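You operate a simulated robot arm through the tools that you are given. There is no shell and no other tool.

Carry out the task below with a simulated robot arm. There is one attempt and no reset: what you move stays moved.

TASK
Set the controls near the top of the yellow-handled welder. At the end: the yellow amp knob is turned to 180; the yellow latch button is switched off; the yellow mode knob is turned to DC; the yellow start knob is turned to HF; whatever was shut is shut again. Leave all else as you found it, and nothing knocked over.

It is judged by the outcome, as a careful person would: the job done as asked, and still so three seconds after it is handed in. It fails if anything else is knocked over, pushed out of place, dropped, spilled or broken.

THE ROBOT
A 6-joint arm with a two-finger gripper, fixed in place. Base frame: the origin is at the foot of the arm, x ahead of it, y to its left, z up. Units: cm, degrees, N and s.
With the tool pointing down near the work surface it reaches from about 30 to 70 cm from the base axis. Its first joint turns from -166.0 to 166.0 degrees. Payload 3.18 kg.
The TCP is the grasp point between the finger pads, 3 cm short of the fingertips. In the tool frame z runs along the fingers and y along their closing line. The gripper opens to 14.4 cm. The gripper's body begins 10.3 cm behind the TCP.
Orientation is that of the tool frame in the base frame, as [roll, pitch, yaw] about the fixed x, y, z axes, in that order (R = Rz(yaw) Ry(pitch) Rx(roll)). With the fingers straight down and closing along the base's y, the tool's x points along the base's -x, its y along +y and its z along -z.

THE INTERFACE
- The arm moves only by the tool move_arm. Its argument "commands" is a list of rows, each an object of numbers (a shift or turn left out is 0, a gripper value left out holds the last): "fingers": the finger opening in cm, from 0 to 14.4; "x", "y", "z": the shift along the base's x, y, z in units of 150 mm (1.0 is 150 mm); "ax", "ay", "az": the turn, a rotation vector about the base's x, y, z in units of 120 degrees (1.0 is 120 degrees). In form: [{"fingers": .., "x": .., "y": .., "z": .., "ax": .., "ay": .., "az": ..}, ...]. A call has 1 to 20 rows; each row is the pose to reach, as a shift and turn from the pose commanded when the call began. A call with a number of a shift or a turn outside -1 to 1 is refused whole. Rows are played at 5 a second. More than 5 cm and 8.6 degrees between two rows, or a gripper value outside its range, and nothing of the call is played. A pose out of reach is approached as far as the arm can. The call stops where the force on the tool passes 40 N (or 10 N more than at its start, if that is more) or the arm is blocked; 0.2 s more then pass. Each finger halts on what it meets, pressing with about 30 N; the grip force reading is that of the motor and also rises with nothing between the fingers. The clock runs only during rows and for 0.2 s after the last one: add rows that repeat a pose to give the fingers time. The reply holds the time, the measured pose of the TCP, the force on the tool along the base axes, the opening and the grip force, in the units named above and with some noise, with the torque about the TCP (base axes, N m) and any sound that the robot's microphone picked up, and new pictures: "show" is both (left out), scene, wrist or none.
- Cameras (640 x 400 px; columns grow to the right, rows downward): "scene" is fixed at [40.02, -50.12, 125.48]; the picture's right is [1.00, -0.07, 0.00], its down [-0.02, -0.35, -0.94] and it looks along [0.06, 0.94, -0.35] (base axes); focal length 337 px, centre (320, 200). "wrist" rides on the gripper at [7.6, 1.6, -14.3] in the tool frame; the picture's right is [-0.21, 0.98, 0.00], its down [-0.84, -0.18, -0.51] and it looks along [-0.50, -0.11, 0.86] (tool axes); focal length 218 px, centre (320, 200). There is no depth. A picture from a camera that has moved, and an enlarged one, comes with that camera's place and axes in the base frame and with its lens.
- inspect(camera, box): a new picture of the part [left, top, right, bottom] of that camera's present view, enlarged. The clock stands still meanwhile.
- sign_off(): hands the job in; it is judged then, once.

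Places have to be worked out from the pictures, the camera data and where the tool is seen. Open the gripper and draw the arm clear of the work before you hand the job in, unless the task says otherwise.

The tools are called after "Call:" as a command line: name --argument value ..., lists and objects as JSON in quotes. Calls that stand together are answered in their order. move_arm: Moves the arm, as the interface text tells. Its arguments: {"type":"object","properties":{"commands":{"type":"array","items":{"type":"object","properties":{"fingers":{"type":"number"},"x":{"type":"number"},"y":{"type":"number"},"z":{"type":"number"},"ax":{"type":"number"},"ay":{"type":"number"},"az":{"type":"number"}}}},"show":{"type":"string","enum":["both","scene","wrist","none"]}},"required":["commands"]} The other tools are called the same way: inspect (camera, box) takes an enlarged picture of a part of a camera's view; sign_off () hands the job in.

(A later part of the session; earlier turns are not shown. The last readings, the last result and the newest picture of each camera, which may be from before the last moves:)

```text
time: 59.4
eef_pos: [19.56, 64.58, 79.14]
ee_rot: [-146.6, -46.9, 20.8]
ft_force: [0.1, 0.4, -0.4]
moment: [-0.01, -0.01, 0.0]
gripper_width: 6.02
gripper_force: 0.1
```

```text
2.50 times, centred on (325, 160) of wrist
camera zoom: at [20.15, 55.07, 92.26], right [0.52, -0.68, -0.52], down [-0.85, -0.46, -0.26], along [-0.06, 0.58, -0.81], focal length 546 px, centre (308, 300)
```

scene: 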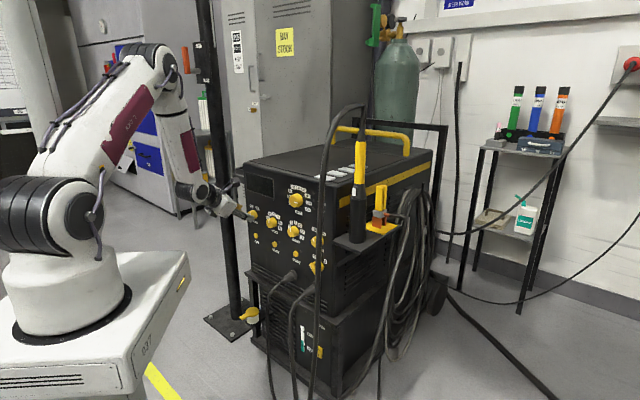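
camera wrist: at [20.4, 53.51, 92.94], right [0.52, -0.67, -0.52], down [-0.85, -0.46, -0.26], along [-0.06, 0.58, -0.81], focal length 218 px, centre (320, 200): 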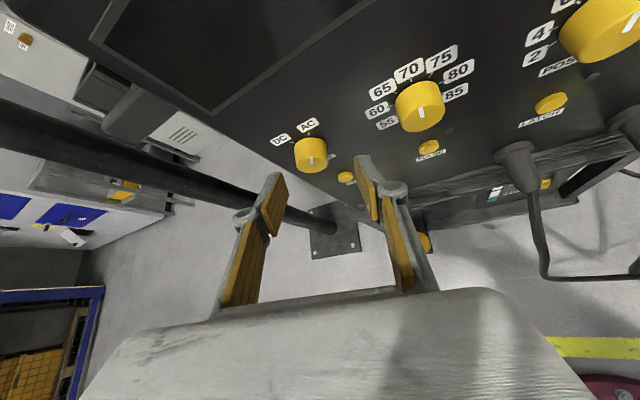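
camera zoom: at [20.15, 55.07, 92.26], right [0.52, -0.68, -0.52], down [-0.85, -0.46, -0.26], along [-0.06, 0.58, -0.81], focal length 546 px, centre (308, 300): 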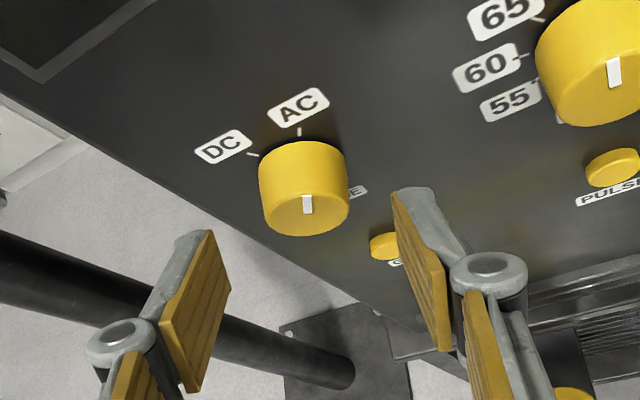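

Now aligned. I advance 4.5 cm along the tool axis and close on the mode knob.

Call:
move_arm --commands '[{"x": 0.04, "y": 0.08, "z": -0.058}, {"x": 0.08, "y": 0.16, "z": -0.116}, {"x": 0.1, "y": 0.2, "z": -0.145}, {"x": 0.1133, "y": 0.23, "z": -0.166}, {"x": 0.1133, "y": 0.23, "z": -0.166, "fingers": 4.6}, {"x": 0.1133, "y": 0.23, "z": -0.166, "fingers": 3.8}, {"x": 0.1133, "y": 0.23, "z": -0.166, "fingers": 3.3}, {"x": 0.1133, "y": 0.23, "z": -0.166, "fingers": 3.0}, {"x": 0.1133, "y": 0.23, "z": -0.166, "fingers": 3.0}]' --show "wrist"

Call:
inspect --camera "wrist" --box '[230, 80, 420, 240]'

Call:
inspect --camera "scene" --box '[220, 185, 300, 235]'

```text
time: 61.4
eef_pos: [21.32, 68.1, 76.58]
ee_rot: [-146.7, -47.0, 20.8]
ft_force: [10.7, -3.8, -3.6]
moment: [0.01, -0.22, -0.16]
gripper_width: 3.47
gripper_force: 44.8
camera wrist: at [21.96, 58.52, 89.73], right [0.52, -0.68, -0.52], down [-0.85, -0.46, -0.26], along [-0.06, 0.58, -0.82], focal length 218 px, centre (320, 200)
```

wrist: 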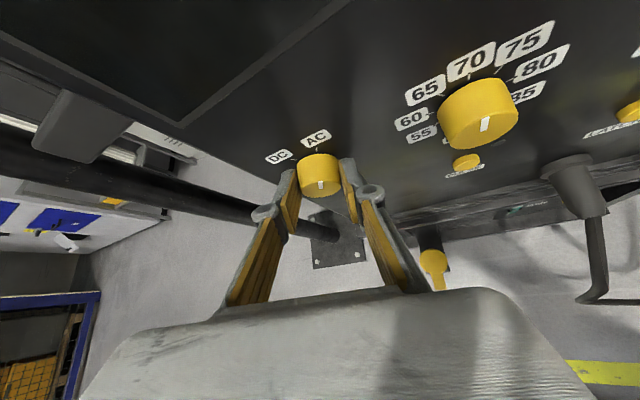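

```text
2.50 times, centred on (325, 160) of wrist
camera zoom: at [21.96, 58.52, 89.73], right [0.52, -0.68, -0.52], down [-0.85, -0.46, -0.26], along [-0.06, 0.58, -0.82], focal length 546 px, centre (308, 300)
```

zoom: 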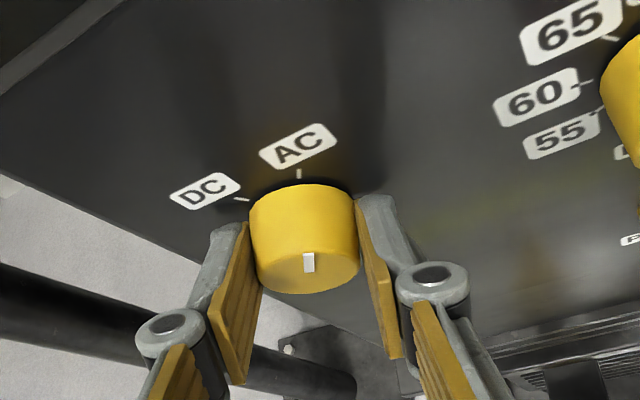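

```text
8.00 times, centred on (260, 210) of scene
camera zoom: at [40.02, -50.12, 125.48], right [1.0, -0.07, 0.0], down [-0.02, -0.35, -0.94], along [0.06, 0.94, -0.35], focal length 2696 px, centre (800, 120)
```

zoom: 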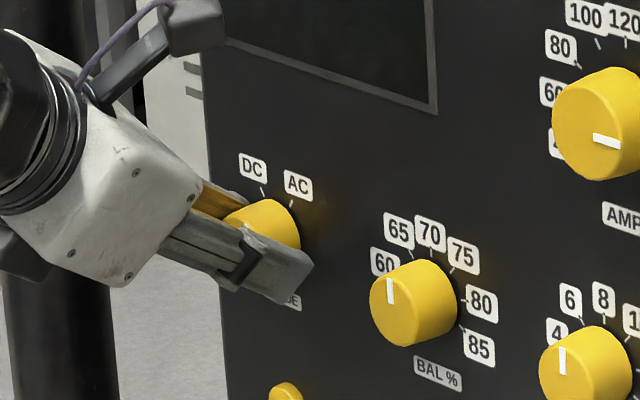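

The mode knob is gripped at 3.47 cm. Its pointer is at +30° (AC) and DC is at −30°, so it needs 60° counter-clockwise. I do the first 30° now to keep the arm within its safe azimuth.

Call:
move_arm --commands '[{"x": -0.0076, "y": 0.0074, "z": 0.0039, "ax": -0.0435, "ay": -0.0449}, {"x": -0.0155, "y": 0.015, "z": 0.0063, "ax": -0.087, "ay": -0.0897}, {"x": -0.0235, "y": 0.0228, "z": 0.0073, "ax": -0.1305, "ay": -0.1346}, {"x": -0.0316, "y": 0.0306, "z": 0.0068, "ax": -0.174, "ay": -0.1795}, {"x": -0.0316, "y": 0.0306, "z": 0.0068, "ax": -0.174, "ay": -0.1795}]' --show "scene"

Call:
inspect --camera "wrist" --box '[230, 80, 420, 240]'

```text
time: 62.6
eef_pos: [20.96, 68.61, 76.68]
ee_rot: [167.1, -50.8, 56.2]
ft_force: [29.1, -7.2, -17.2]
moment: [-0.22, -0.18, -0.63]
gripper_width: 3.47
gripper_force: 45.1
```

scene: 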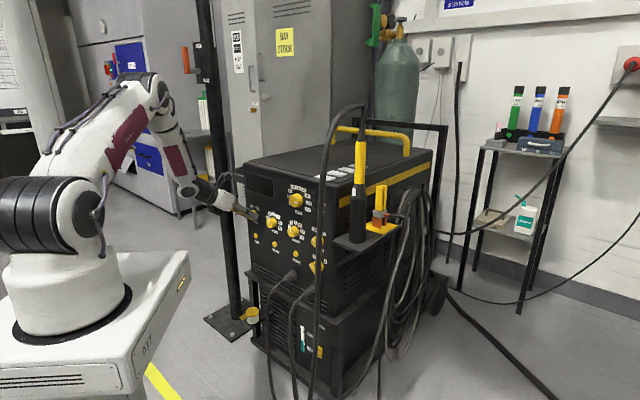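

```text
2.50 times, centred on (325, 160) of wrist
camera zoom: at [16.08, 64.17, 91.61], right [0.63, -0.78, -0.02], down [-0.73, -0.57, -0.37], along [0.27, 0.25, -0.93], focal length 546 px, centre (308, 300)
```

zoom: 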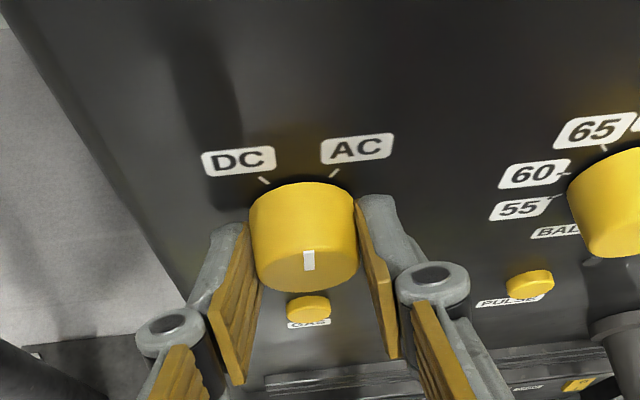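

The knob followed, and the pointer is now mid-way between DC and AC. I release, back off, rotate the hand back 30° and re-grip.

Call:
move_arm --commands '[{"fingers": 6}, {"fingers": 6}, {"x": -0.07, "y": -0.058, "z": 0.072}, {"x": -0.141, "y": -0.117, "z": 0.144}, {"x": -0.118, "y": -0.137, "z": 0.138, "ax": 0.0435, "ay": 0.0449}, {"x": -0.095, "y": -0.158, "z": 0.132, "ax": 0.087, "ay": 0.0897}, {"x": -0.072, "y": -0.178, "z": 0.126, "ax": 0.1305, "ay": 0.1346}, {"x": -0.049, "y": -0.199, "z": 0.12, "ax": 0.174, "ay": 0.1795}, {"x": -0.049, "y": -0.199, "z": 0.12, "ax": 0.174, "ay": 0.1795}]' --show "none"

Call:
inspect --camera "wrist" --box '[230, 80, 420, 240]'

```text
time: 64.6
eef_pos: [20.11, 65.52, 78.42]
ee_rot: [-146.5, -46.9, 20.8]
ft_force: [0.2, -0.3, 0.6]
moment: [0.0, 0.0, 0.02]
gripper_width: 6.0
gripper_force: 0.0
```

```text
2.50 times, centred on (325, 160) of wrist
camera zoom: at [20.65, 56.0, 91.69], right [0.52, -0.67, -0.52], down [-0.85, -0.46, -0.26], along [-0.07, 0.58, -0.81], focal length 546 px, centre (308, 300)
```

zoom: 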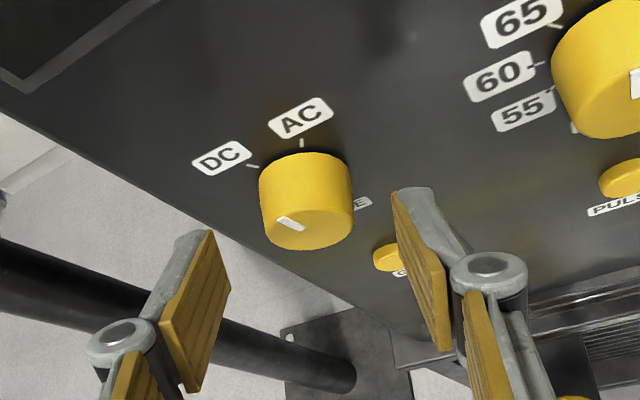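

The pointer now seems slightly past mid-way toward DC. I check it with the scene camera before gripping again.

Call:
inspect --camera "scene" --box '[235, 200, 275, 225]'

```text
16.00 times, centred on (255, 212) of scene
camera zoom: at [40.02, -50.12, 125.48], right [1.0, -0.07, 0.0], down [-0.02, -0.35, -0.94], along [0.06, 0.94, -0.35], focal length 5393 px, centre (1360, 0)
```

zoom: 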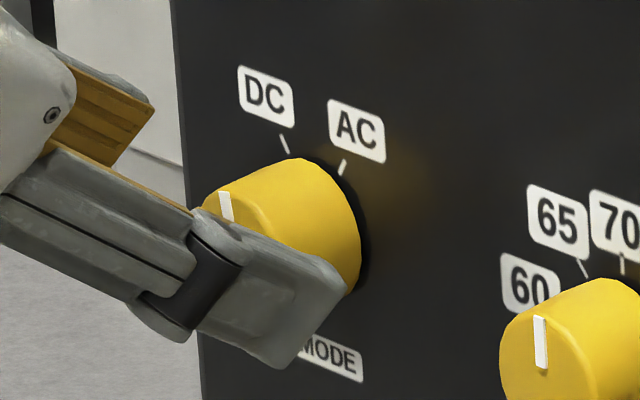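

I zoom the wrist view to measure the pointer more precisely.

Call:
inspect --camera "wrist" --box '[295, 125, 345, 185]'

```text
6.67 times, centred on (320, 155) of wrist
camera zoom: at [20.65, 56.0, 91.69], right [0.52, -0.67, -0.52], down [-0.85, -0.46, -0.26], along [-0.07, 0.58, -0.81], focal length 1455 px, centre (320, 500)
```

zoom: 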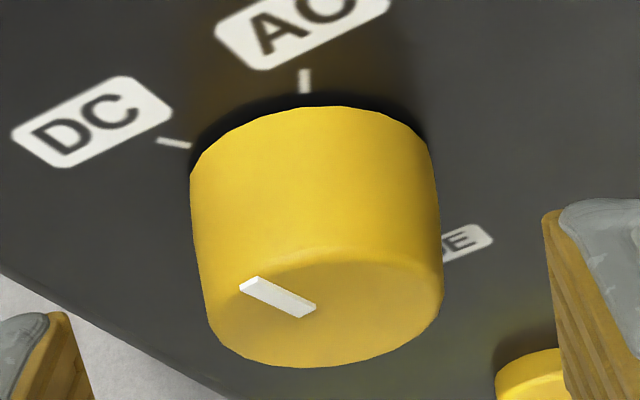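

The pointer reads about −15°, more than the 30° I turned, so there may be a detent pulling it. I wait briefly and look again.

Call:
move_arm --commands '[{"fingers": 6}, {"fingers": 6}, {"fingers": 6}, {"fingers": 6}]' --show "none"

Call:
inspect --camera "wrist" --box '[295, 125, 345, 185]'

```text
time: 65.6
eef_pos: [19.93, 65.56, 78.46]
ee_rot: [-146.7, -46.9, 20.8]
ft_force: [0.1, 0.5, 0.2]
moment: [-0.02, 0.01, 0.0]
gripper_width: 5.97
gripper_force: 0.1
```

```text
6.67 times, centred on (320, 155) of wrist
camera zoom: at [20.64, 56.01, 91.69], right [0.52, -0.68, -0.52], down [-0.85, -0.46, -0.26], along [-0.06, 0.58, -0.81], focal length 1455 px, centre (320, 500)
```

zoom: 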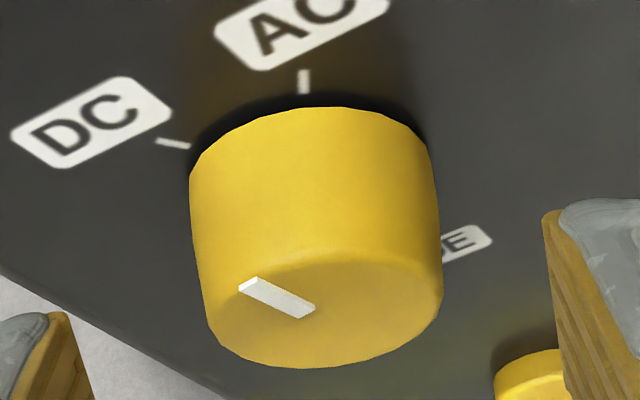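

It's steady at about −15°. I grip again and will turn the remaining 15°.

Call:
move_arm --commands '[{"x": 0.035, "y": 0.068, "z": -0.053}, {"x": 0.065, "y": 0.125, "z": -0.098}, {"x": 0.088, "y": 0.17, "z": -0.133}, {"x": 0.088, "y": 0.17, "z": -0.133, "fingers": 4.6}, {"x": 0.088, "y": 0.17, "z": -0.133, "fingers": 3.8}, {"x": 0.088, "y": 0.17, "z": -0.133, "fingers": 3.3}, {"x": 0.088, "y": 0.17, "z": -0.133, "fingers": 3.0}, {"x": 0.088, "y": 0.17, "z": -0.133, "fingers": 3.0}]' --show "none"

Call:
inspect --camera "wrist" --box '[295, 130, 345, 190]'

```text
time: 67.4
eef_pos: [21.38, 68.15, 76.52]
ee_rot: [-146.7, -46.9, 20.8]
ft_force: [4.9, 0.9, -2.6]
moment: [-0.06, -0.02, -0.3]
gripper_width: 3.54
gripper_force: 44.3
```

```text
6.67 times, centred on (320, 160) of wrist
camera zoom: at [22.01, 58.51, 89.75], right [0.52, -0.68, -0.52], down [-0.85, -0.46, -0.26], along [-0.06, 0.58, -0.81], focal length 1455 px, centre (320, 467)
```

zoom: 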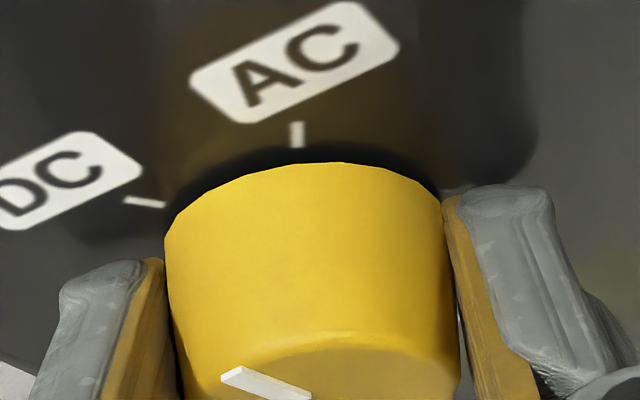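

Gripped gently with low side load. I turn 17° more counter-clockwise.

Call:
move_arm --commands '[{"x": -0.0087, "y": 0.0084, "z": 0.004, "ax": -0.0493, "ay": -0.0508}, {"x": -0.0175, "y": 0.017, "z": 0.0066, "ax": -0.0986, "ay": -0.1017}, {"x": -0.0175, "y": 0.017, "z": 0.0066, "ax": -0.0986, "ay": -0.1017}]' --show "wrist"

Call:
inspect --camera "wrist" --box '[295, 130, 345, 190]'

```text
time: 68.2
eef_pos: [21.2, 68.35, 76.62]
ee_rot: [-171.9, -51.6, 39.9]
ft_force: [8.7, -12.2, 4.3]
moment: [0.24, -0.44, -0.91]
gripper_width: 3.48
gripper_force: 45.1
camera wrist: at [18.75, 61.62, 91.34], right [0.6, -0.76, -0.25], down [-0.79, -0.52, -0.33], along [0.12, 0.4, -0.91], focal length 218 px, centre (320, 200)
```

wrist: 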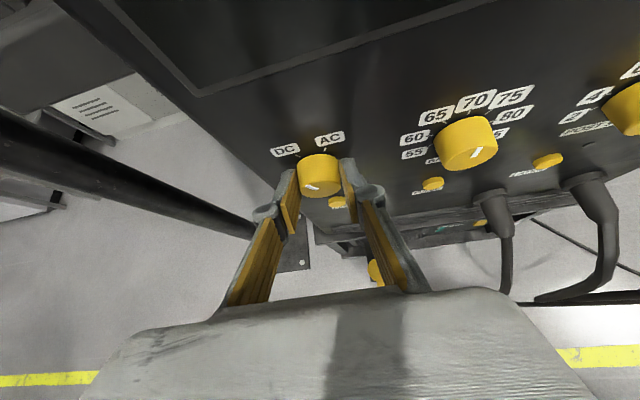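

```text
6.67 times, centred on (320, 160) of wrist
camera zoom: at [18.75, 61.62, 91.34], right [0.6, -0.76, -0.25], down [-0.79, -0.52, -0.33], along [0.12, 0.4, -0.91], focal length 1455 px, centre (320, 467)
```

zoom: 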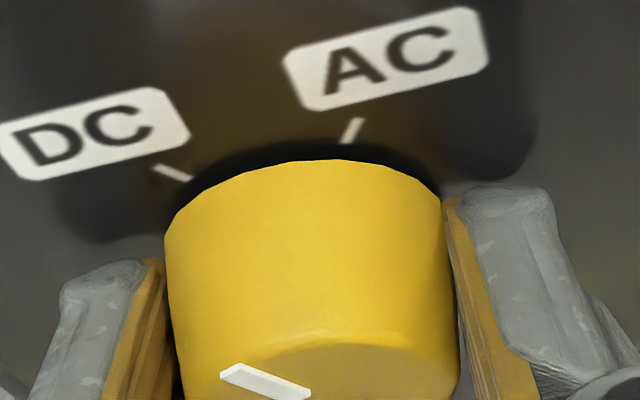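

The pointer is now on DC at about −32°. I release, retreat and verify.

Call:
move_arm --commands '[{"fingers": 6}, {"fingers": 6}, {"x": -0.067, "y": -0.081, "z": 0.082}, {"x": -0.135, "y": -0.162, "z": 0.164}, {"x": -0.22, "y": -0.3, "z": 0.35}, {"x": -0.22, "y": -0.3, "z": 0.35}]' --show "both"

Call:
inspect --camera "scene" --box '[235, 200, 275, 225]'

Call:
inspect --camera "wrist" --box '[290, 120, 360, 180]'

```text
time: 69.6
eef_pos: [17.76, 63.61, 81.93]
ee_rot: [-172.0, -51.5, 40.0]
ft_force: [-0.5, -0.7, 0.2]
moment: [-0.03, -0.01, 0.0]
gripper_width: 6.02
gripper_force: 0.1
camera wrist: at [15.39, 57.01, 96.64], right [0.61, -0.76, -0.25], down [-0.79, -0.52, -0.33], along [0.12, 0.4, -0.91], focal length 218 px, centre (320, 200)
```

scene: 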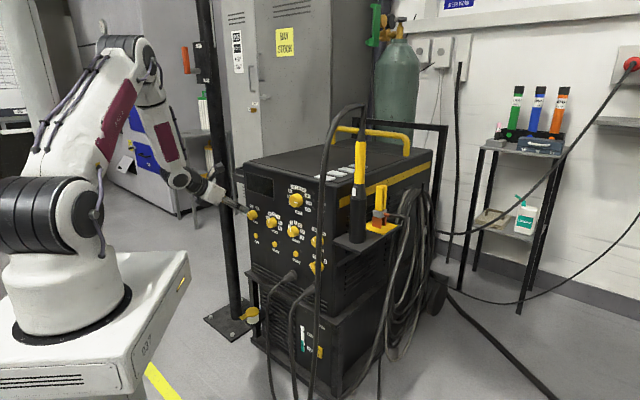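
wrist: 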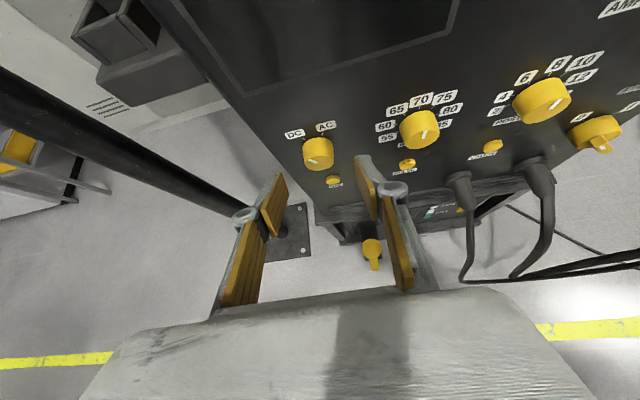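

```text
16.00 times, centred on (255, 212) of scene
camera zoom: at [40.02, -50.12, 125.48], right [1.0, -0.07, 0.0], down [-0.02, -0.35, -0.94], along [0.06, 0.94, -0.35], focal length 5393 px, centre (1360, 0)
```

zoom: 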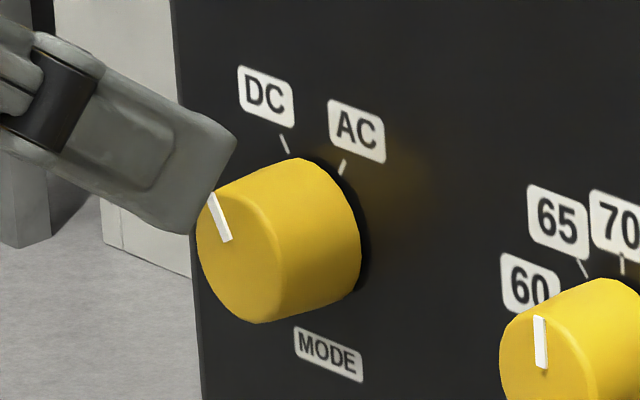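

```text
6.67 times, centred on (325, 150) of wrist
camera zoom: at [15.39, 57.01, 96.64], right [0.61, -0.76, -0.25], down [-0.79, -0.52, -0.33], along [0.12, 0.4, -0.91], focal length 1455 px, centre (287, 533)
```

zoom: 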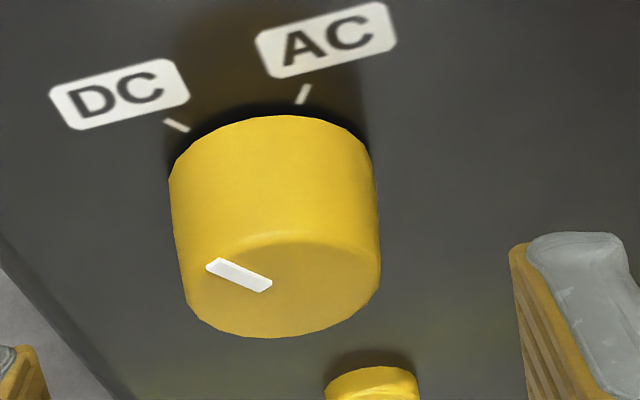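

Mode is exactly on DC. Next is the start knob, LIFT to HF, 60° clockwise, at about (45.6, 46.4, 75.2). I back away and cross in front of the panel.

Call:
move_arm --commands '[{"x": 0.12, "y": -0.181, "z": 0.108, "ax": -0.03, "ay": -0.0231, "az": -0.0021}, {"x": 0.26, "y": -0.363, "z": 0.215, "ax": -0.06, "ay": -0.0463, "az": -0.0041}, {"x": 0.4, "y": -0.544, "z": 0.323, "ax": -0.09, "ay": -0.0694, "az": -0.0062}, {"x": 0.54, "y": -0.726, "z": 0.43, "ax": -0.12, "ay": -0.0926, "az": -0.0082}, {"x": 0.683, "y": -0.907, "z": 0.538, "ax": -0.15, "ay": -0.1157, "az": -0.0103}, {"x": 0.683, "y": -0.907, "z": 0.538, "ax": -0.15, "ay": -0.1157, "az": -0.0103}]' --show "none"

```text
time: 71.0
eef_pos: [27.97, 50.24, 89.93]
ee_rot: [154.5, -45.7, 64.3]
ft_force: [0.3, -0.2, -0.6]
moment: [-0.04, 0.02, 0.03]
gripper_width: 5.98
gripper_force: 0.0
```

Clear so far. I continue to the start knob's pre-grip pose.

Call:
move_arm --commands '[{"x": 0.166, "y": -0.065, "z": -0.148, "ax": -0.03, "ay": -0.0231, "az": -0.0021}, {"x": 0.332, "y": -0.13, "z": -0.296, "ax": -0.06, "ay": -0.0463, "az": -0.0041}, {"x": 0.498, "y": -0.196, "z": -0.443, "ax": -0.09, "ay": -0.0694, "az": -0.0062}, {"x": 0.664, "y": -0.261, "z": -0.591, "ax": -0.12, "ay": -0.0926, "az": -0.0082}, {"x": 0.83, "y": -0.326, "z": -0.739, "ax": -0.15, "ay": -0.1157, "az": -0.0103}, {"x": 0.83, "y": -0.326, "z": -0.739, "ax": -0.15, "ay": -0.1157, "az": -0.0103}]' --show "both"

Call:
inspect --camera "wrist" --box '[230, 80, 420, 240]'

```text
time: 72.4
eef_pos: [40.58, 45.47, 79.09]
ee_rot: [130.3, -32.8, 78.7]
ft_force: [-0.6, -0.6, -0.6]
moment: [-0.01, -0.01, 0.0]
gripper_width: 6.0
gripper_force: 0.0
camera wrist: at [31.1, 48.18, 91.98], right [0.51, -0.69, 0.52], down [-0.65, -0.7, -0.3], along [0.56, -0.19, -0.8], focal length 218 px, centre (320, 200)
```

scene: 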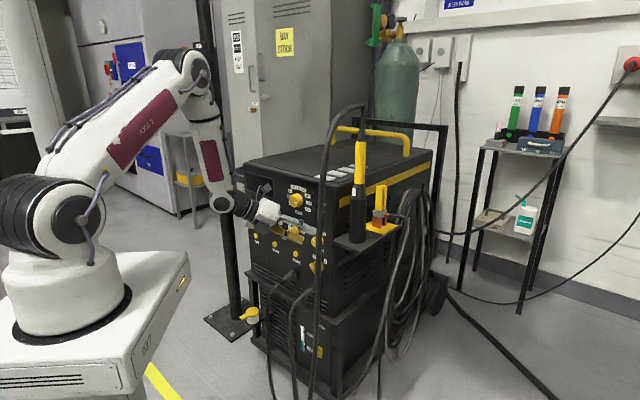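
wrist: 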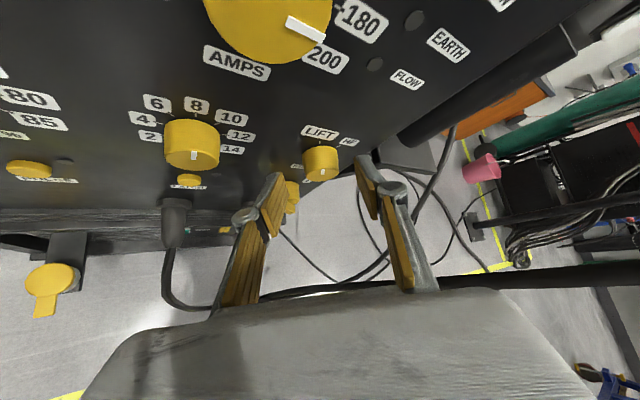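

```text
2.50 times, centred on (325, 160) of wrist
camera zoom: at [31.1, 48.18, 91.98], right [0.51, -0.69, 0.52], down [-0.65, -0.7, -0.3], along [0.56, -0.19, -0.8], focal length 546 px, centre (308, 300)
```

zoom: 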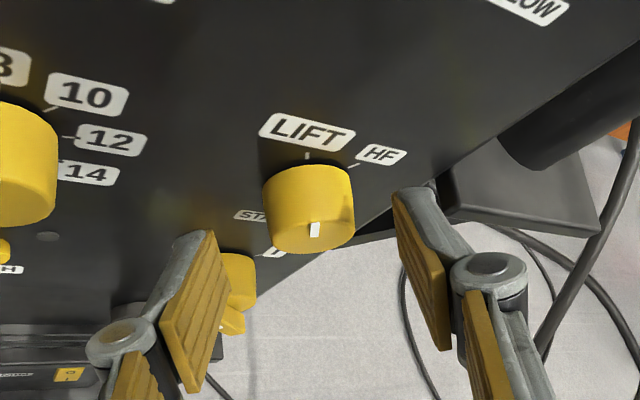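

The knob is close to the tool axis and needs only a small correction. I advance with that correction and close on the start knob.

Call:
move_arm --commands '[{"x": 0.078, "y": 0.007, "z": -0.06}, {"x": 0.157, "y": 0.0142, "z": -0.119}, {"x": 0.2, "y": 0.018, "z": -0.152}, {"x": 0.2353, "y": 0.0213, "z": -0.1787}, {"x": 0.2353, "y": 0.0213, "z": -0.1787, "fingers": 4.6}, {"x": 0.2353, "y": 0.0213, "z": -0.1787, "fingers": 3.8}, {"x": 0.2353, "y": 0.0213, "z": -0.1787, "fingers": 3.3}, {"x": 0.2353, "y": 0.0213, "z": -0.1787, "fingers": 3.0}, {"x": 0.2353, "y": 0.0213, "z": -0.1787, "fingers": 3.0}]' --show "both"

Call:
inspect --camera "wrist" --box '[280, 120, 360, 180]'

```text
time: 74.4
eef_pos: [44.06, 45.72, 76.31]
ee_rot: [130.2, -32.9, 78.6]
ft_force: [5.6, -6.2, 4.8]
moment: [-0.01, -0.13, -0.22]
gripper_width: 3.47
gripper_force: 44.8
camera wrist: at [34.52, 48.47, 89.36], right [0.5, -0.69, 0.52], down [-0.65, -0.7, -0.3], along [0.56, -0.19, -0.8], focal length 218 px, centre (320, 200)
```

scene: 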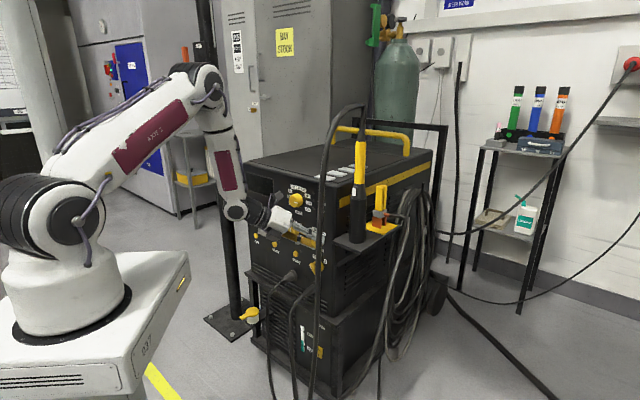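
wrist: 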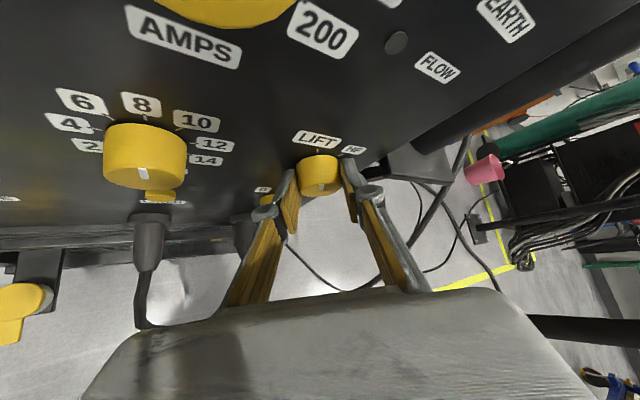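

```text
6.67 times, centred on (320, 150) of wrist
camera zoom: at [34.52, 48.47, 89.36], right [0.5, -0.69, 0.52], down [-0.65, -0.7, -0.3], along [0.56, -0.19, -0.8], focal length 1455 px, centre (320, 533)
```

zoom: 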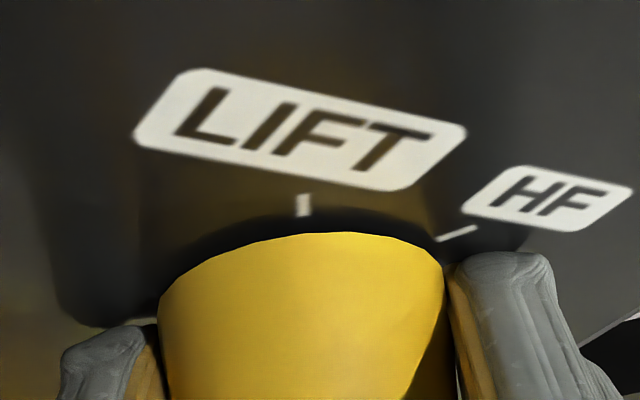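

Gripped cleanly. I measure the pointer angle before turning.

Call:
inspect --camera "wrist" --box '[290, 130, 350, 200]'

```text
5.71 times, centred on (320, 165) of wrist
camera zoom: at [34.52, 48.47, 89.36], right [0.5, -0.69, 0.52], down [-0.65, -0.7, -0.3], along [0.56, -0.19, -0.8], focal length 1247 px, centre (320, 400)
```

zoom: 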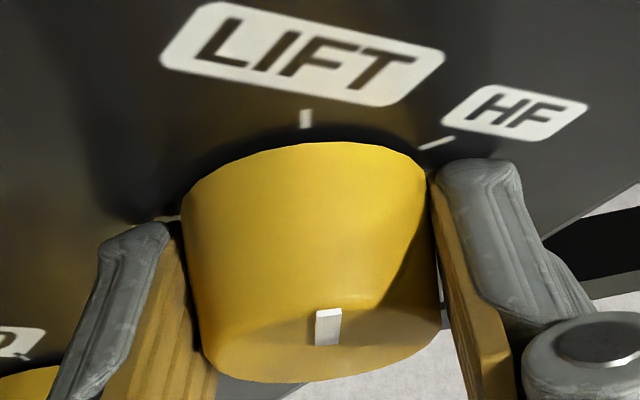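

The pointer is at −30° (LIFT) and HF is about +30°. I turn the first 31° clockwise.

Call:
move_arm --commands '[{"x": 0.0082, "y": -0.0079, "z": 0.0083, "ax": 0.045, "ay": 0.0464}, {"x": 0.0171, "y": -0.0166, "z": 0.0151, "ax": 0.0899, "ay": 0.0927}, {"x": 0.0266, "y": -0.0258, "z": 0.0201, "ax": 0.1349, "ay": 0.1391}, {"x": 0.0365, "y": -0.0354, "z": 0.0233, "ax": 0.1799, "ay": 0.1854}, {"x": 0.0365, "y": -0.0354, "z": 0.0233, "ax": 0.1799, "ay": 0.1854}]' --show "scene"

Call:
inspect --camera "wrist" --box '[290, 130, 350, 200]'

```text
time: 75.6
eef_pos: [44.39, 45.26, 76.65]
ee_rot: [167.5, -44.2, 55.0]
ft_force: [-12.3, 1.4, 8.3]
moment: [-0.01, 0.19, 0.44]
gripper_width: 3.47
gripper_force: 45.4
```

scene: 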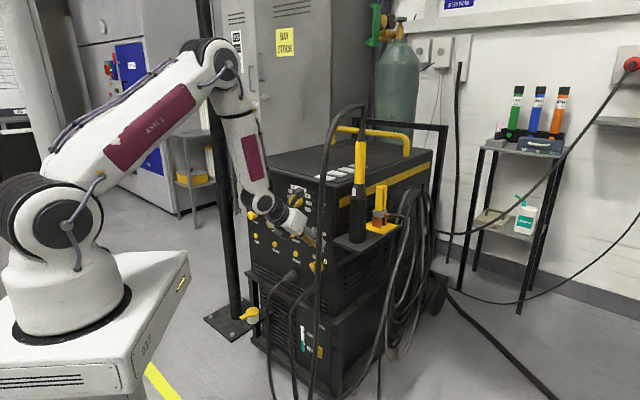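

```text
5.71 times, centred on (320, 165) of wrist
camera zoom: at [40.64, 42.54, 92.24], right [0.61, -0.79, 0.01], down [-0.76, -0.59, -0.26], along [0.21, 0.15, -0.97], focal length 1247 px, centre (320, 400)
```

zoom: 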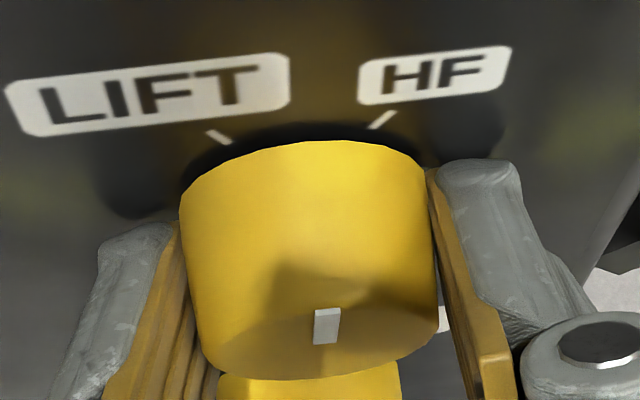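

It followed. I release, rotate the hand back by 31° at stand-off and re-grip.

Call:
move_arm --commands '[{"fingers": 6}, {"fingers": 6}, {"x": -0.066, "y": -0.05, "z": 0.081}, {"x": -0.1325, "y": -0.101, "z": 0.163}, {"x": -0.156, "y": -0.078, "z": 0.148, "ax": -0.045, "ay": -0.0464}, {"x": -0.18, "y": -0.055, "z": 0.133, "ax": -0.0899, "ay": -0.0927}, {"x": -0.204, "y": -0.032, "z": 0.118, "ax": -0.1349, "ay": -0.1391}, {"x": -0.2275, "y": -0.0092, "z": 0.1031, "ax": -0.1799, "ay": -0.1854}, {"x": -0.2275, "y": -0.0092, "z": 0.1031, "ax": -0.1799, "ay": -0.1854}]' --show "none"

Call:
inspect --camera "wrist" --box '[280, 120, 360, 190]'

```text
time: 77.6
eef_pos: [41.02, 45.18, 78.24]
ee_rot: [130.2, -32.7, 78.7]
ft_force: [0.1, 0.0, 0.5]
moment: [-0.03, 0.01, -0.02]
gripper_width: 6.0
gripper_force: 0.0
```

```text
5.71 times, centred on (320, 155) of wrist
camera zoom: at [31.56, 47.82, 91.13], right [0.5, -0.69, 0.52], down [-0.65, -0.7, -0.3], along [0.56, -0.19, -0.8], focal length 1247 px, centre (320, 457)
```

zoom: 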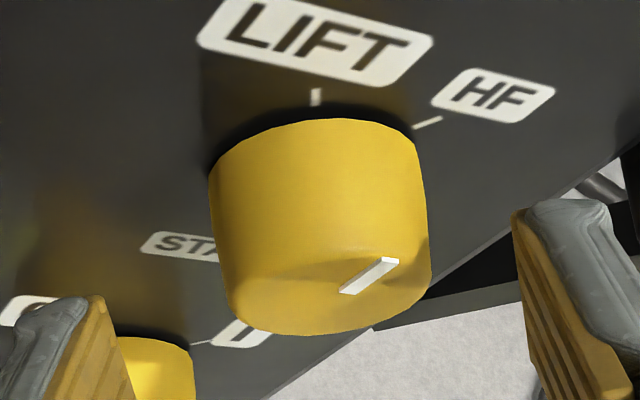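

The knob is at about +11° and HF is at +31°, so about 20° remains. I re-grip and turn it.

Call:
move_arm --commands '[{"x": 0.07, "y": 0.016, "z": -0.046}, {"x": 0.14, "y": 0.033, "z": -0.093}, {"x": 0.193, "y": 0.0426, "z": -0.1244}, {"x": 0.193, "y": 0.0426, "z": -0.1244, "fingers": 4.6}, {"x": 0.193, "y": 0.0426, "z": -0.1244, "fingers": 3.8}, {"x": 0.193, "y": 0.0426, "z": -0.1244, "fingers": 3.3}, {"x": 0.193, "y": 0.0426, "z": -0.1244, "fingers": 3.0}, {"x": 0.193, "y": 0.0426, "z": -0.1244, "fingers": 3.0}, {"x": 0.2012, "y": 0.0347, "z": -0.1161, "ax": 0.045, "ay": 0.0464}, {"x": 0.2101, "y": 0.026, "z": -0.1093, "ax": 0.0899, "ay": 0.0927}, {"x": 0.215, "y": 0.021, "z": -0.1065, "ax": 0.116, "ay": 0.1196}, {"x": 0.215, "y": 0.021, "z": -0.1065, "ax": 0.116, "ay": 0.1196}]' --show "none"

Call:
inspect --camera "wrist" --box '[280, 120, 360, 190]'

```text
time: 80.2
eef_pos: [44.3, 45.43, 76.62]
ee_rot: [152.9, -41.6, 64.9]
ft_force: [-12.7, -5.9, 10.2]
moment: [-0.41, 0.49, -0.07]
gripper_width: 3.5
gripper_force: 44.8
```

```text
5.71 times, centred on (320, 155) of wrist
camera zoom: at [38.35, 44.75, 91.75], right [0.6, -0.78, 0.19], down [-0.73, -0.63, -0.28], along [0.34, 0.03, -0.94], focal length 1247 px, centre (320, 457)
```

zoom: 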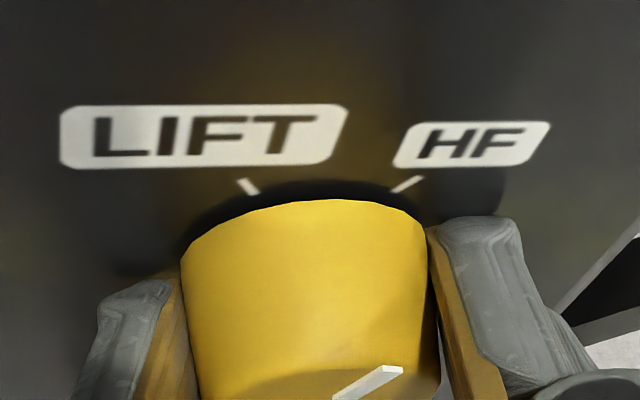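

The pointer matches the HF tick at about 32–33°. I release and retreat to verify.

Call:
move_arm --commands '[{"fingers": 6}, {"fingers": 6}, {"x": -0.08, "y": -0.045, "z": 0.075}, {"x": -0.16, "y": -0.09, "z": 0.15}, {"x": -0.3, "y": -0.12, "z": 0.3}, {"x": -0.3, "y": -0.12, "z": 0.3}]' --show "both"

Call:
inspect --camera "wrist" --box '[290, 100, 370, 170]'

Call:
inspect --camera "scene" --box '[295, 220, 335, 285]'

```text
time: 81.6
eef_pos: [39.72, 43.66, 81.22]
ee_rot: [152.8, -41.6, 65.0]
ft_force: [0.1, -0.6, 0.3]
moment: [0.01, 0.0, 0.03]
gripper_width: 5.98
gripper_force: 0.1
camera wrist: at [33.76, 42.91, 96.36], right [0.6, -0.78, 0.2], down [-0.73, -0.63, -0.28], along [0.34, 0.03, -0.94], focal length 218 px, centre (320, 200)
```

scene: 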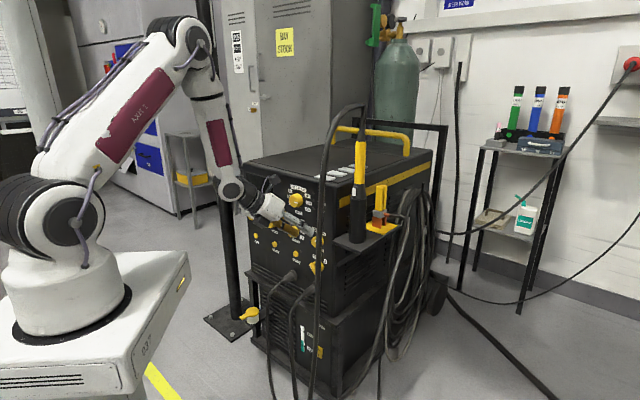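
wrist: 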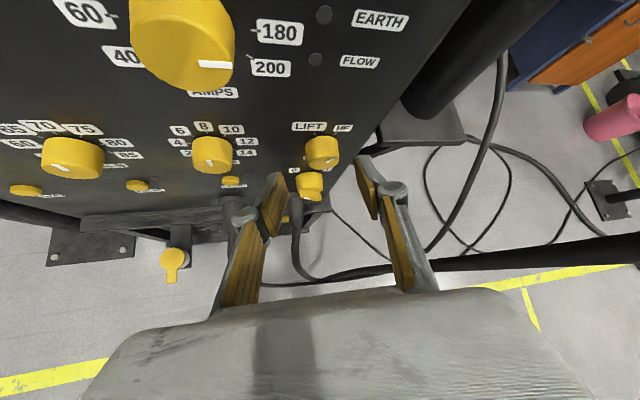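

```text
5.71 times, centred on (330, 135) of wrist
camera zoom: at [33.76, 42.91, 96.36], right [0.6, -0.78, 0.2], down [-0.73, -0.63, -0.28], along [0.34, 0.03, -0.94], focal length 1247 px, centre (263, 571)
```

zoom: 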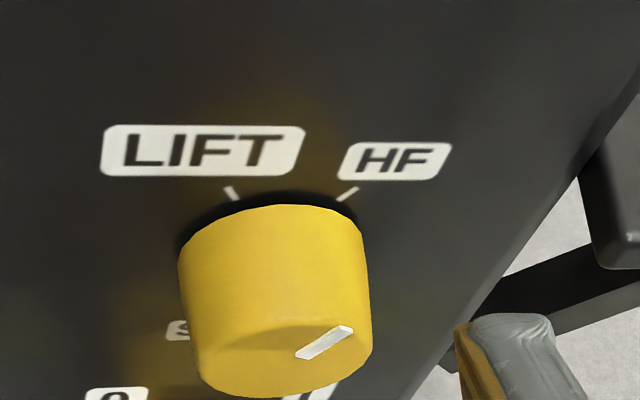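

```text
6.15 times, centred on (315, 252) of scene
camera zoom: at [40.02, -50.12, 125.48], right [1.0, -0.07, 0.0], down [-0.02, -0.35, -0.94], along [0.06, 0.94, -0.35], focal length 2074 px, centre (351, -123)
```

zoom: 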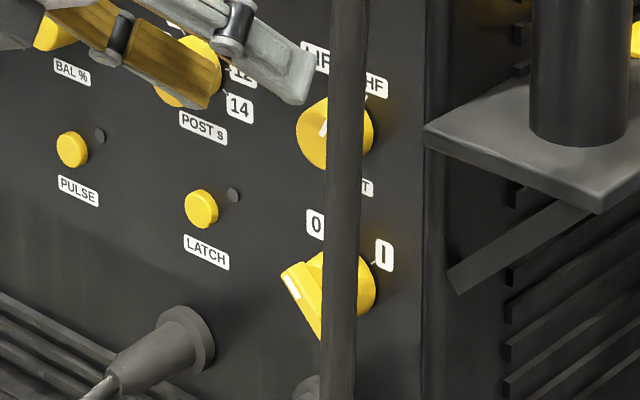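

Start is set to HF. Now the latch button: I compare it closely with the pulse and gas buttons to judge its present state.

Call:
inspect --camera "wrist" --box '[205, 165, 261, 200]'

Call:
inspect --camera "wrist" --box '[109, 165, 165, 200]'

Call:
inspect --camera "scene" --box '[262, 232, 312, 263]'

```text
11.43 times, centred on (233, 182) of wrist
camera zoom: at [33.76, 42.91, 96.36], right [0.6, -0.78, 0.2], down [-0.73, -0.63, -0.28], along [0.34, 0.03, -0.94], focal length 2494 px, centre (1314, 400)
```

zoom: 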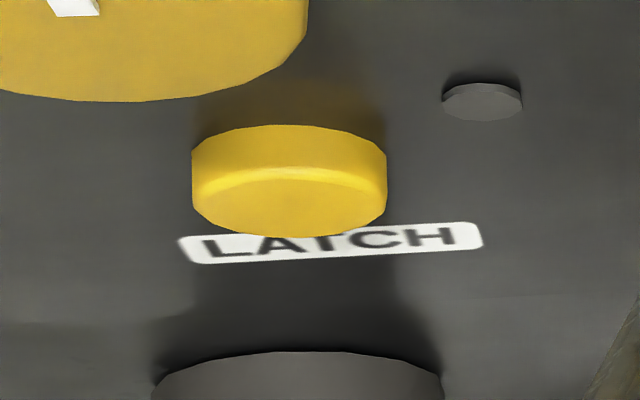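

```text
11.43 times, centred on (137, 182) of wrist
camera zoom: at [33.76, 42.91, 96.36], right [0.6, -0.78, 0.2], down [-0.73, -0.63, -0.28], along [0.34, 0.03, -0.94], focal length 2494 px, centre (2411, 400)
```

zoom: 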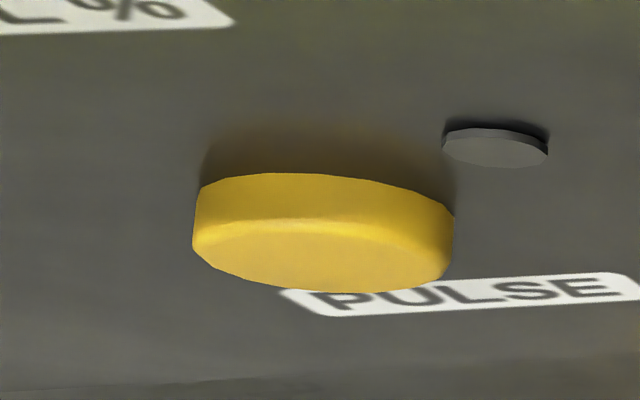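

```text
12.80 times, centred on (287, 248) of scene
camera zoom: at [40.02, -50.12, 125.48], right [1.0, -0.07, 0.0], down [-0.02, -0.35, -0.94], along [0.06, 0.94, -0.35], focal length 4314 px, centre (742, -408)
```

zoom: 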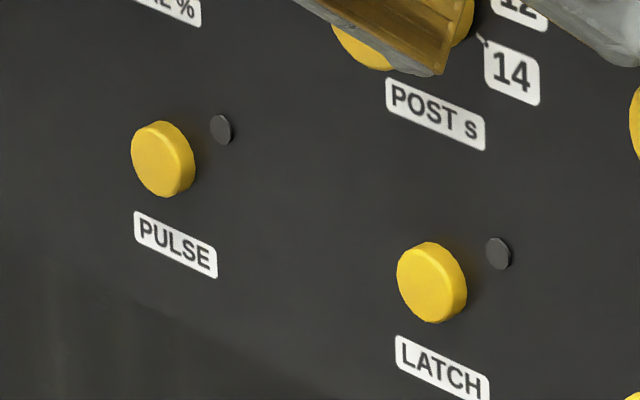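

Pulse and latch stand out equally and both lamps are dark. I check the gas button, a momentary one, as the "out" reference.

Call:
inspect --camera "wrist" --box '[0, 172, 56, 207]'

Call:
inspect --camera "scene" --box '[240, 220, 290, 251]'

Call:
inspect --camera "wrist" --box '[290, 0, 410, 80]'

```text
11.43 times, centred on (28, 190) of wrist
camera zoom: at [33.76, 42.91, 96.36], right [0.6, -0.78, 0.2], down [-0.73, -0.63, -0.28], along [0.34, 0.03, -0.94], focal length 2494 px, centre (3657, 320)
```

zoom: 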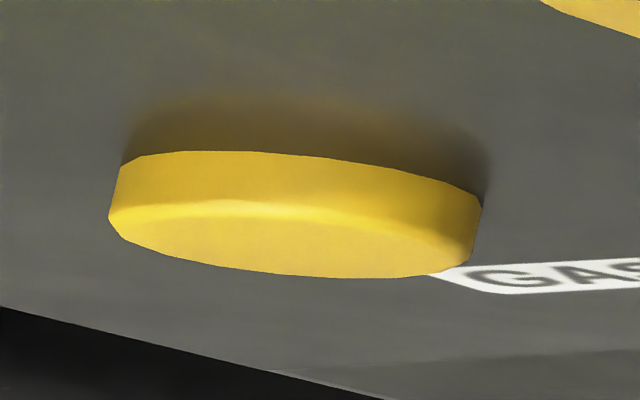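

```text
12.80 times, centred on (265, 236) of scene
camera zoom: at [40.02, -50.12, 125.48], right [1.0, -0.07, 0.0], down [-0.02, -0.35, -0.94], along [0.06, 0.94, -0.35], focal length 4314 px, centre (1024, -254)
```

zoom: 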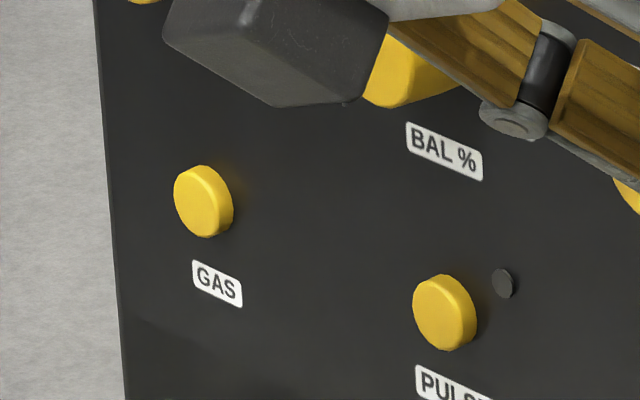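

```text
5.00 times, centred on (350, 40) of wrist
camera zoom: at [33.76, 42.91, 96.36], right [0.6, -0.78, 0.2], down [-0.73, -0.63, -0.28], along [0.34, 0.03, -0.94], focal length 1091 px, centre (170, 1000)
```

zoom: 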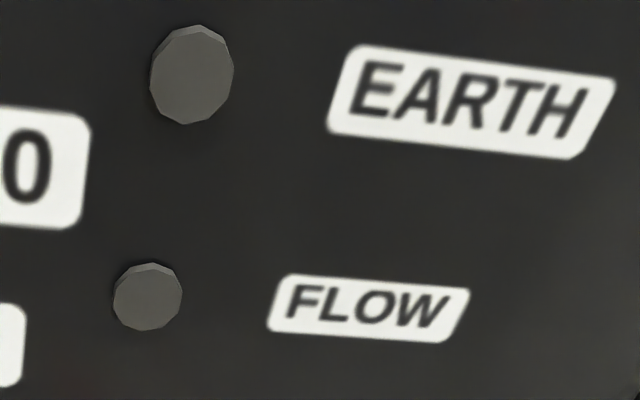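

All three buttons stand out equally, so the latch button looks off, but the unpowered lamps can't confirm it. A press test can settle it, since a second press would restore it. I close the fingers and move in front of the latch button at (38.4, 54.9, 66.45).

Call:
move_arm --commands '[{"fingers": 2, "x": -0.15, "y": 0.13, "z": -0.138}, {"fingers": 0, "x": -0.3, "y": 0.26, "z": -0.277}, {"fingers": 0, "x": -0.448, "y": 0.389, "z": -0.415}, {"x": -0.448, "y": 0.389, "z": -0.66}, {"x": -0.448, "y": 0.389, "z": -0.905}, {"x": -0.448, "y": 0.389, "z": -0.905}]' --show "both"

Call:
inspect --camera "wrist" --box '[260, 100, 380, 220]'

```text
time: 83.0
eef_pos: [33.09, 49.46, 67.59]
ee_rot: [152.6, -41.6, 64.8]
ft_force: [0.5, 0.7, 0.5]
moment: [-0.02, -0.01, -0.02]
gripper_width: 0.0
gripper_force: 30.4
camera wrist: at [27.15, 48.78, 82.79], right [0.6, -0.78, 0.2], down [-0.73, -0.63, -0.28], along [0.34, 0.03, -0.94], focal length 218 px, centre (320, 200)
```

scene: 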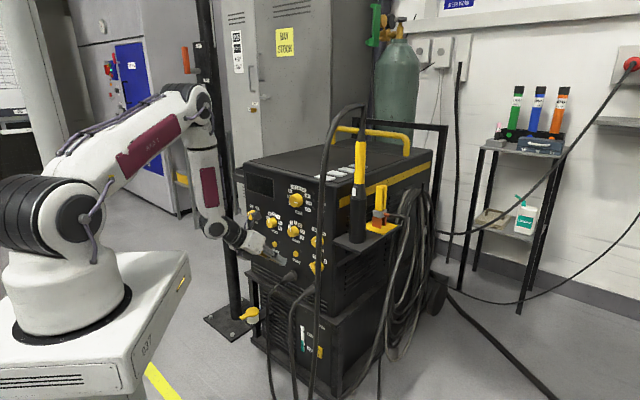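
wrist: 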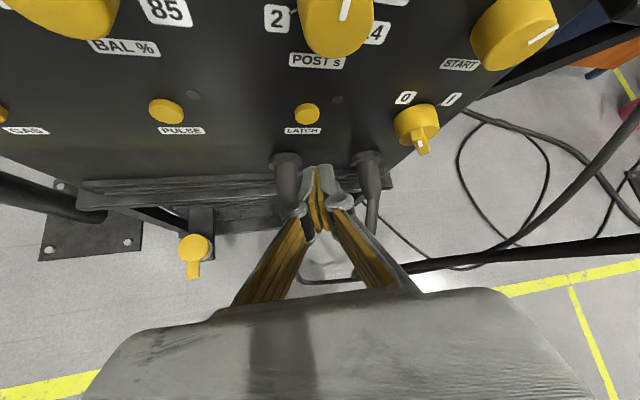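

```text
3.33 times, centred on (320, 160) of wrist
camera zoom: at [27.15, 48.78, 82.79], right [0.6, -0.78, 0.2], down [-0.73, -0.63, -0.28], along [0.34, 0.03, -0.94], focal length 728 px, centre (320, 333)
```

zoom: 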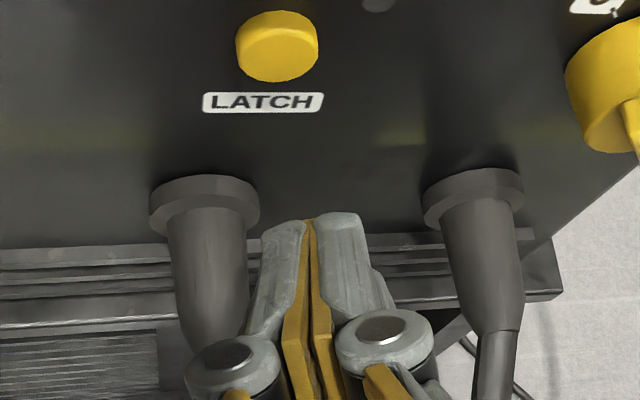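

The closed fingertips line up with the button. I move to about half a centimetre short of it.

Call:
move_arm --commands '[{"x": 0.06, "y": 0.075}, {"x": 0.12, "y": 0.15}, {"x": 0.1687, "y": 0.2133}, {"x": 0.1687, "y": 0.2133}]' --show "none"

Call:
inspect --camera "wrist" --box '[260, 100, 380, 220]'

Call:
inspect --camera "scene" --box '[262, 220, 322, 258]'

```text
time: 84.0
eef_pos: [35.62, 52.79, 67.47]
ee_rot: [152.8, -41.6, 64.8]
ft_force: [-0.7, 0.6, 0.0]
moment: [-0.01, -0.01, 0.01]
gripper_width: 0.0
gripper_force: 29.7
```

```text
3.33 times, centred on (320, 160) of wrist
camera zoom: at [29.7, 52.03, 82.7], right [0.6, -0.78, 0.2], down [-0.73, -0.63, -0.28], along [0.34, 0.03, -0.94], focal length 728 px, centre (320, 333)
```

zoom: 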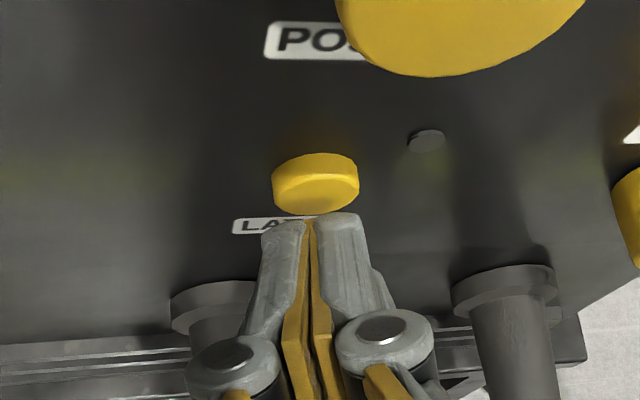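

```text
10.53 times, centred on (292, 239) of scene
camera zoom: at [40.02, -50.12, 125.48], right [1.0, -0.07, 0.0], down [-0.02, -0.35, -0.94], along [0.06, 0.94, -0.35], focal length 3548 px, centre (615, -210)
```

zoom: 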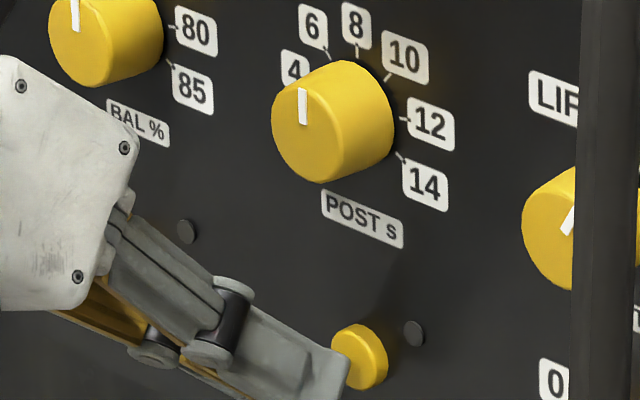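

I press forward in small steps and watch the force, lamp and sound.

Call:
move_arm --commands '[{"x": 0.0139, "y": 0.0144}, {"x": 0.0232, "y": 0.024}, {"x": 0.0302, "y": 0.0311}, {"x": 0.0348, "y": 0.0359}]' --show "none"

Call:
inspect --camera "wrist" --box '[260, 100, 380, 220]'

```text
time: 85.0
eef_pos: [36.17, 53.22, 67.4]
ee_rot: [152.8, -41.6, 64.8]
ft_force: [0.1, -0.1, 0.5]
moment: [0.01, 0.04, -0.01]
gripper_width: 0.02
gripper_force: 29.7
```

```text
3.33 times, centred on (320, 160) of wrist
camera zoom: at [30.17, 52.43, 82.6], right [0.6, -0.78, 0.2], down [-0.73, -0.63, -0.28], along [0.34, 0.03, -0.94], focal length 728 px, centre (320, 333)
```

zoom: 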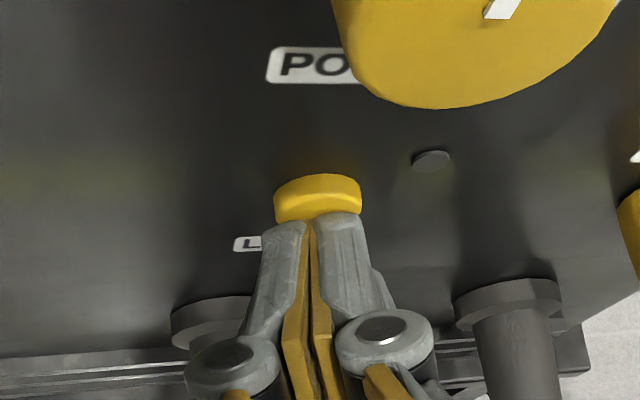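

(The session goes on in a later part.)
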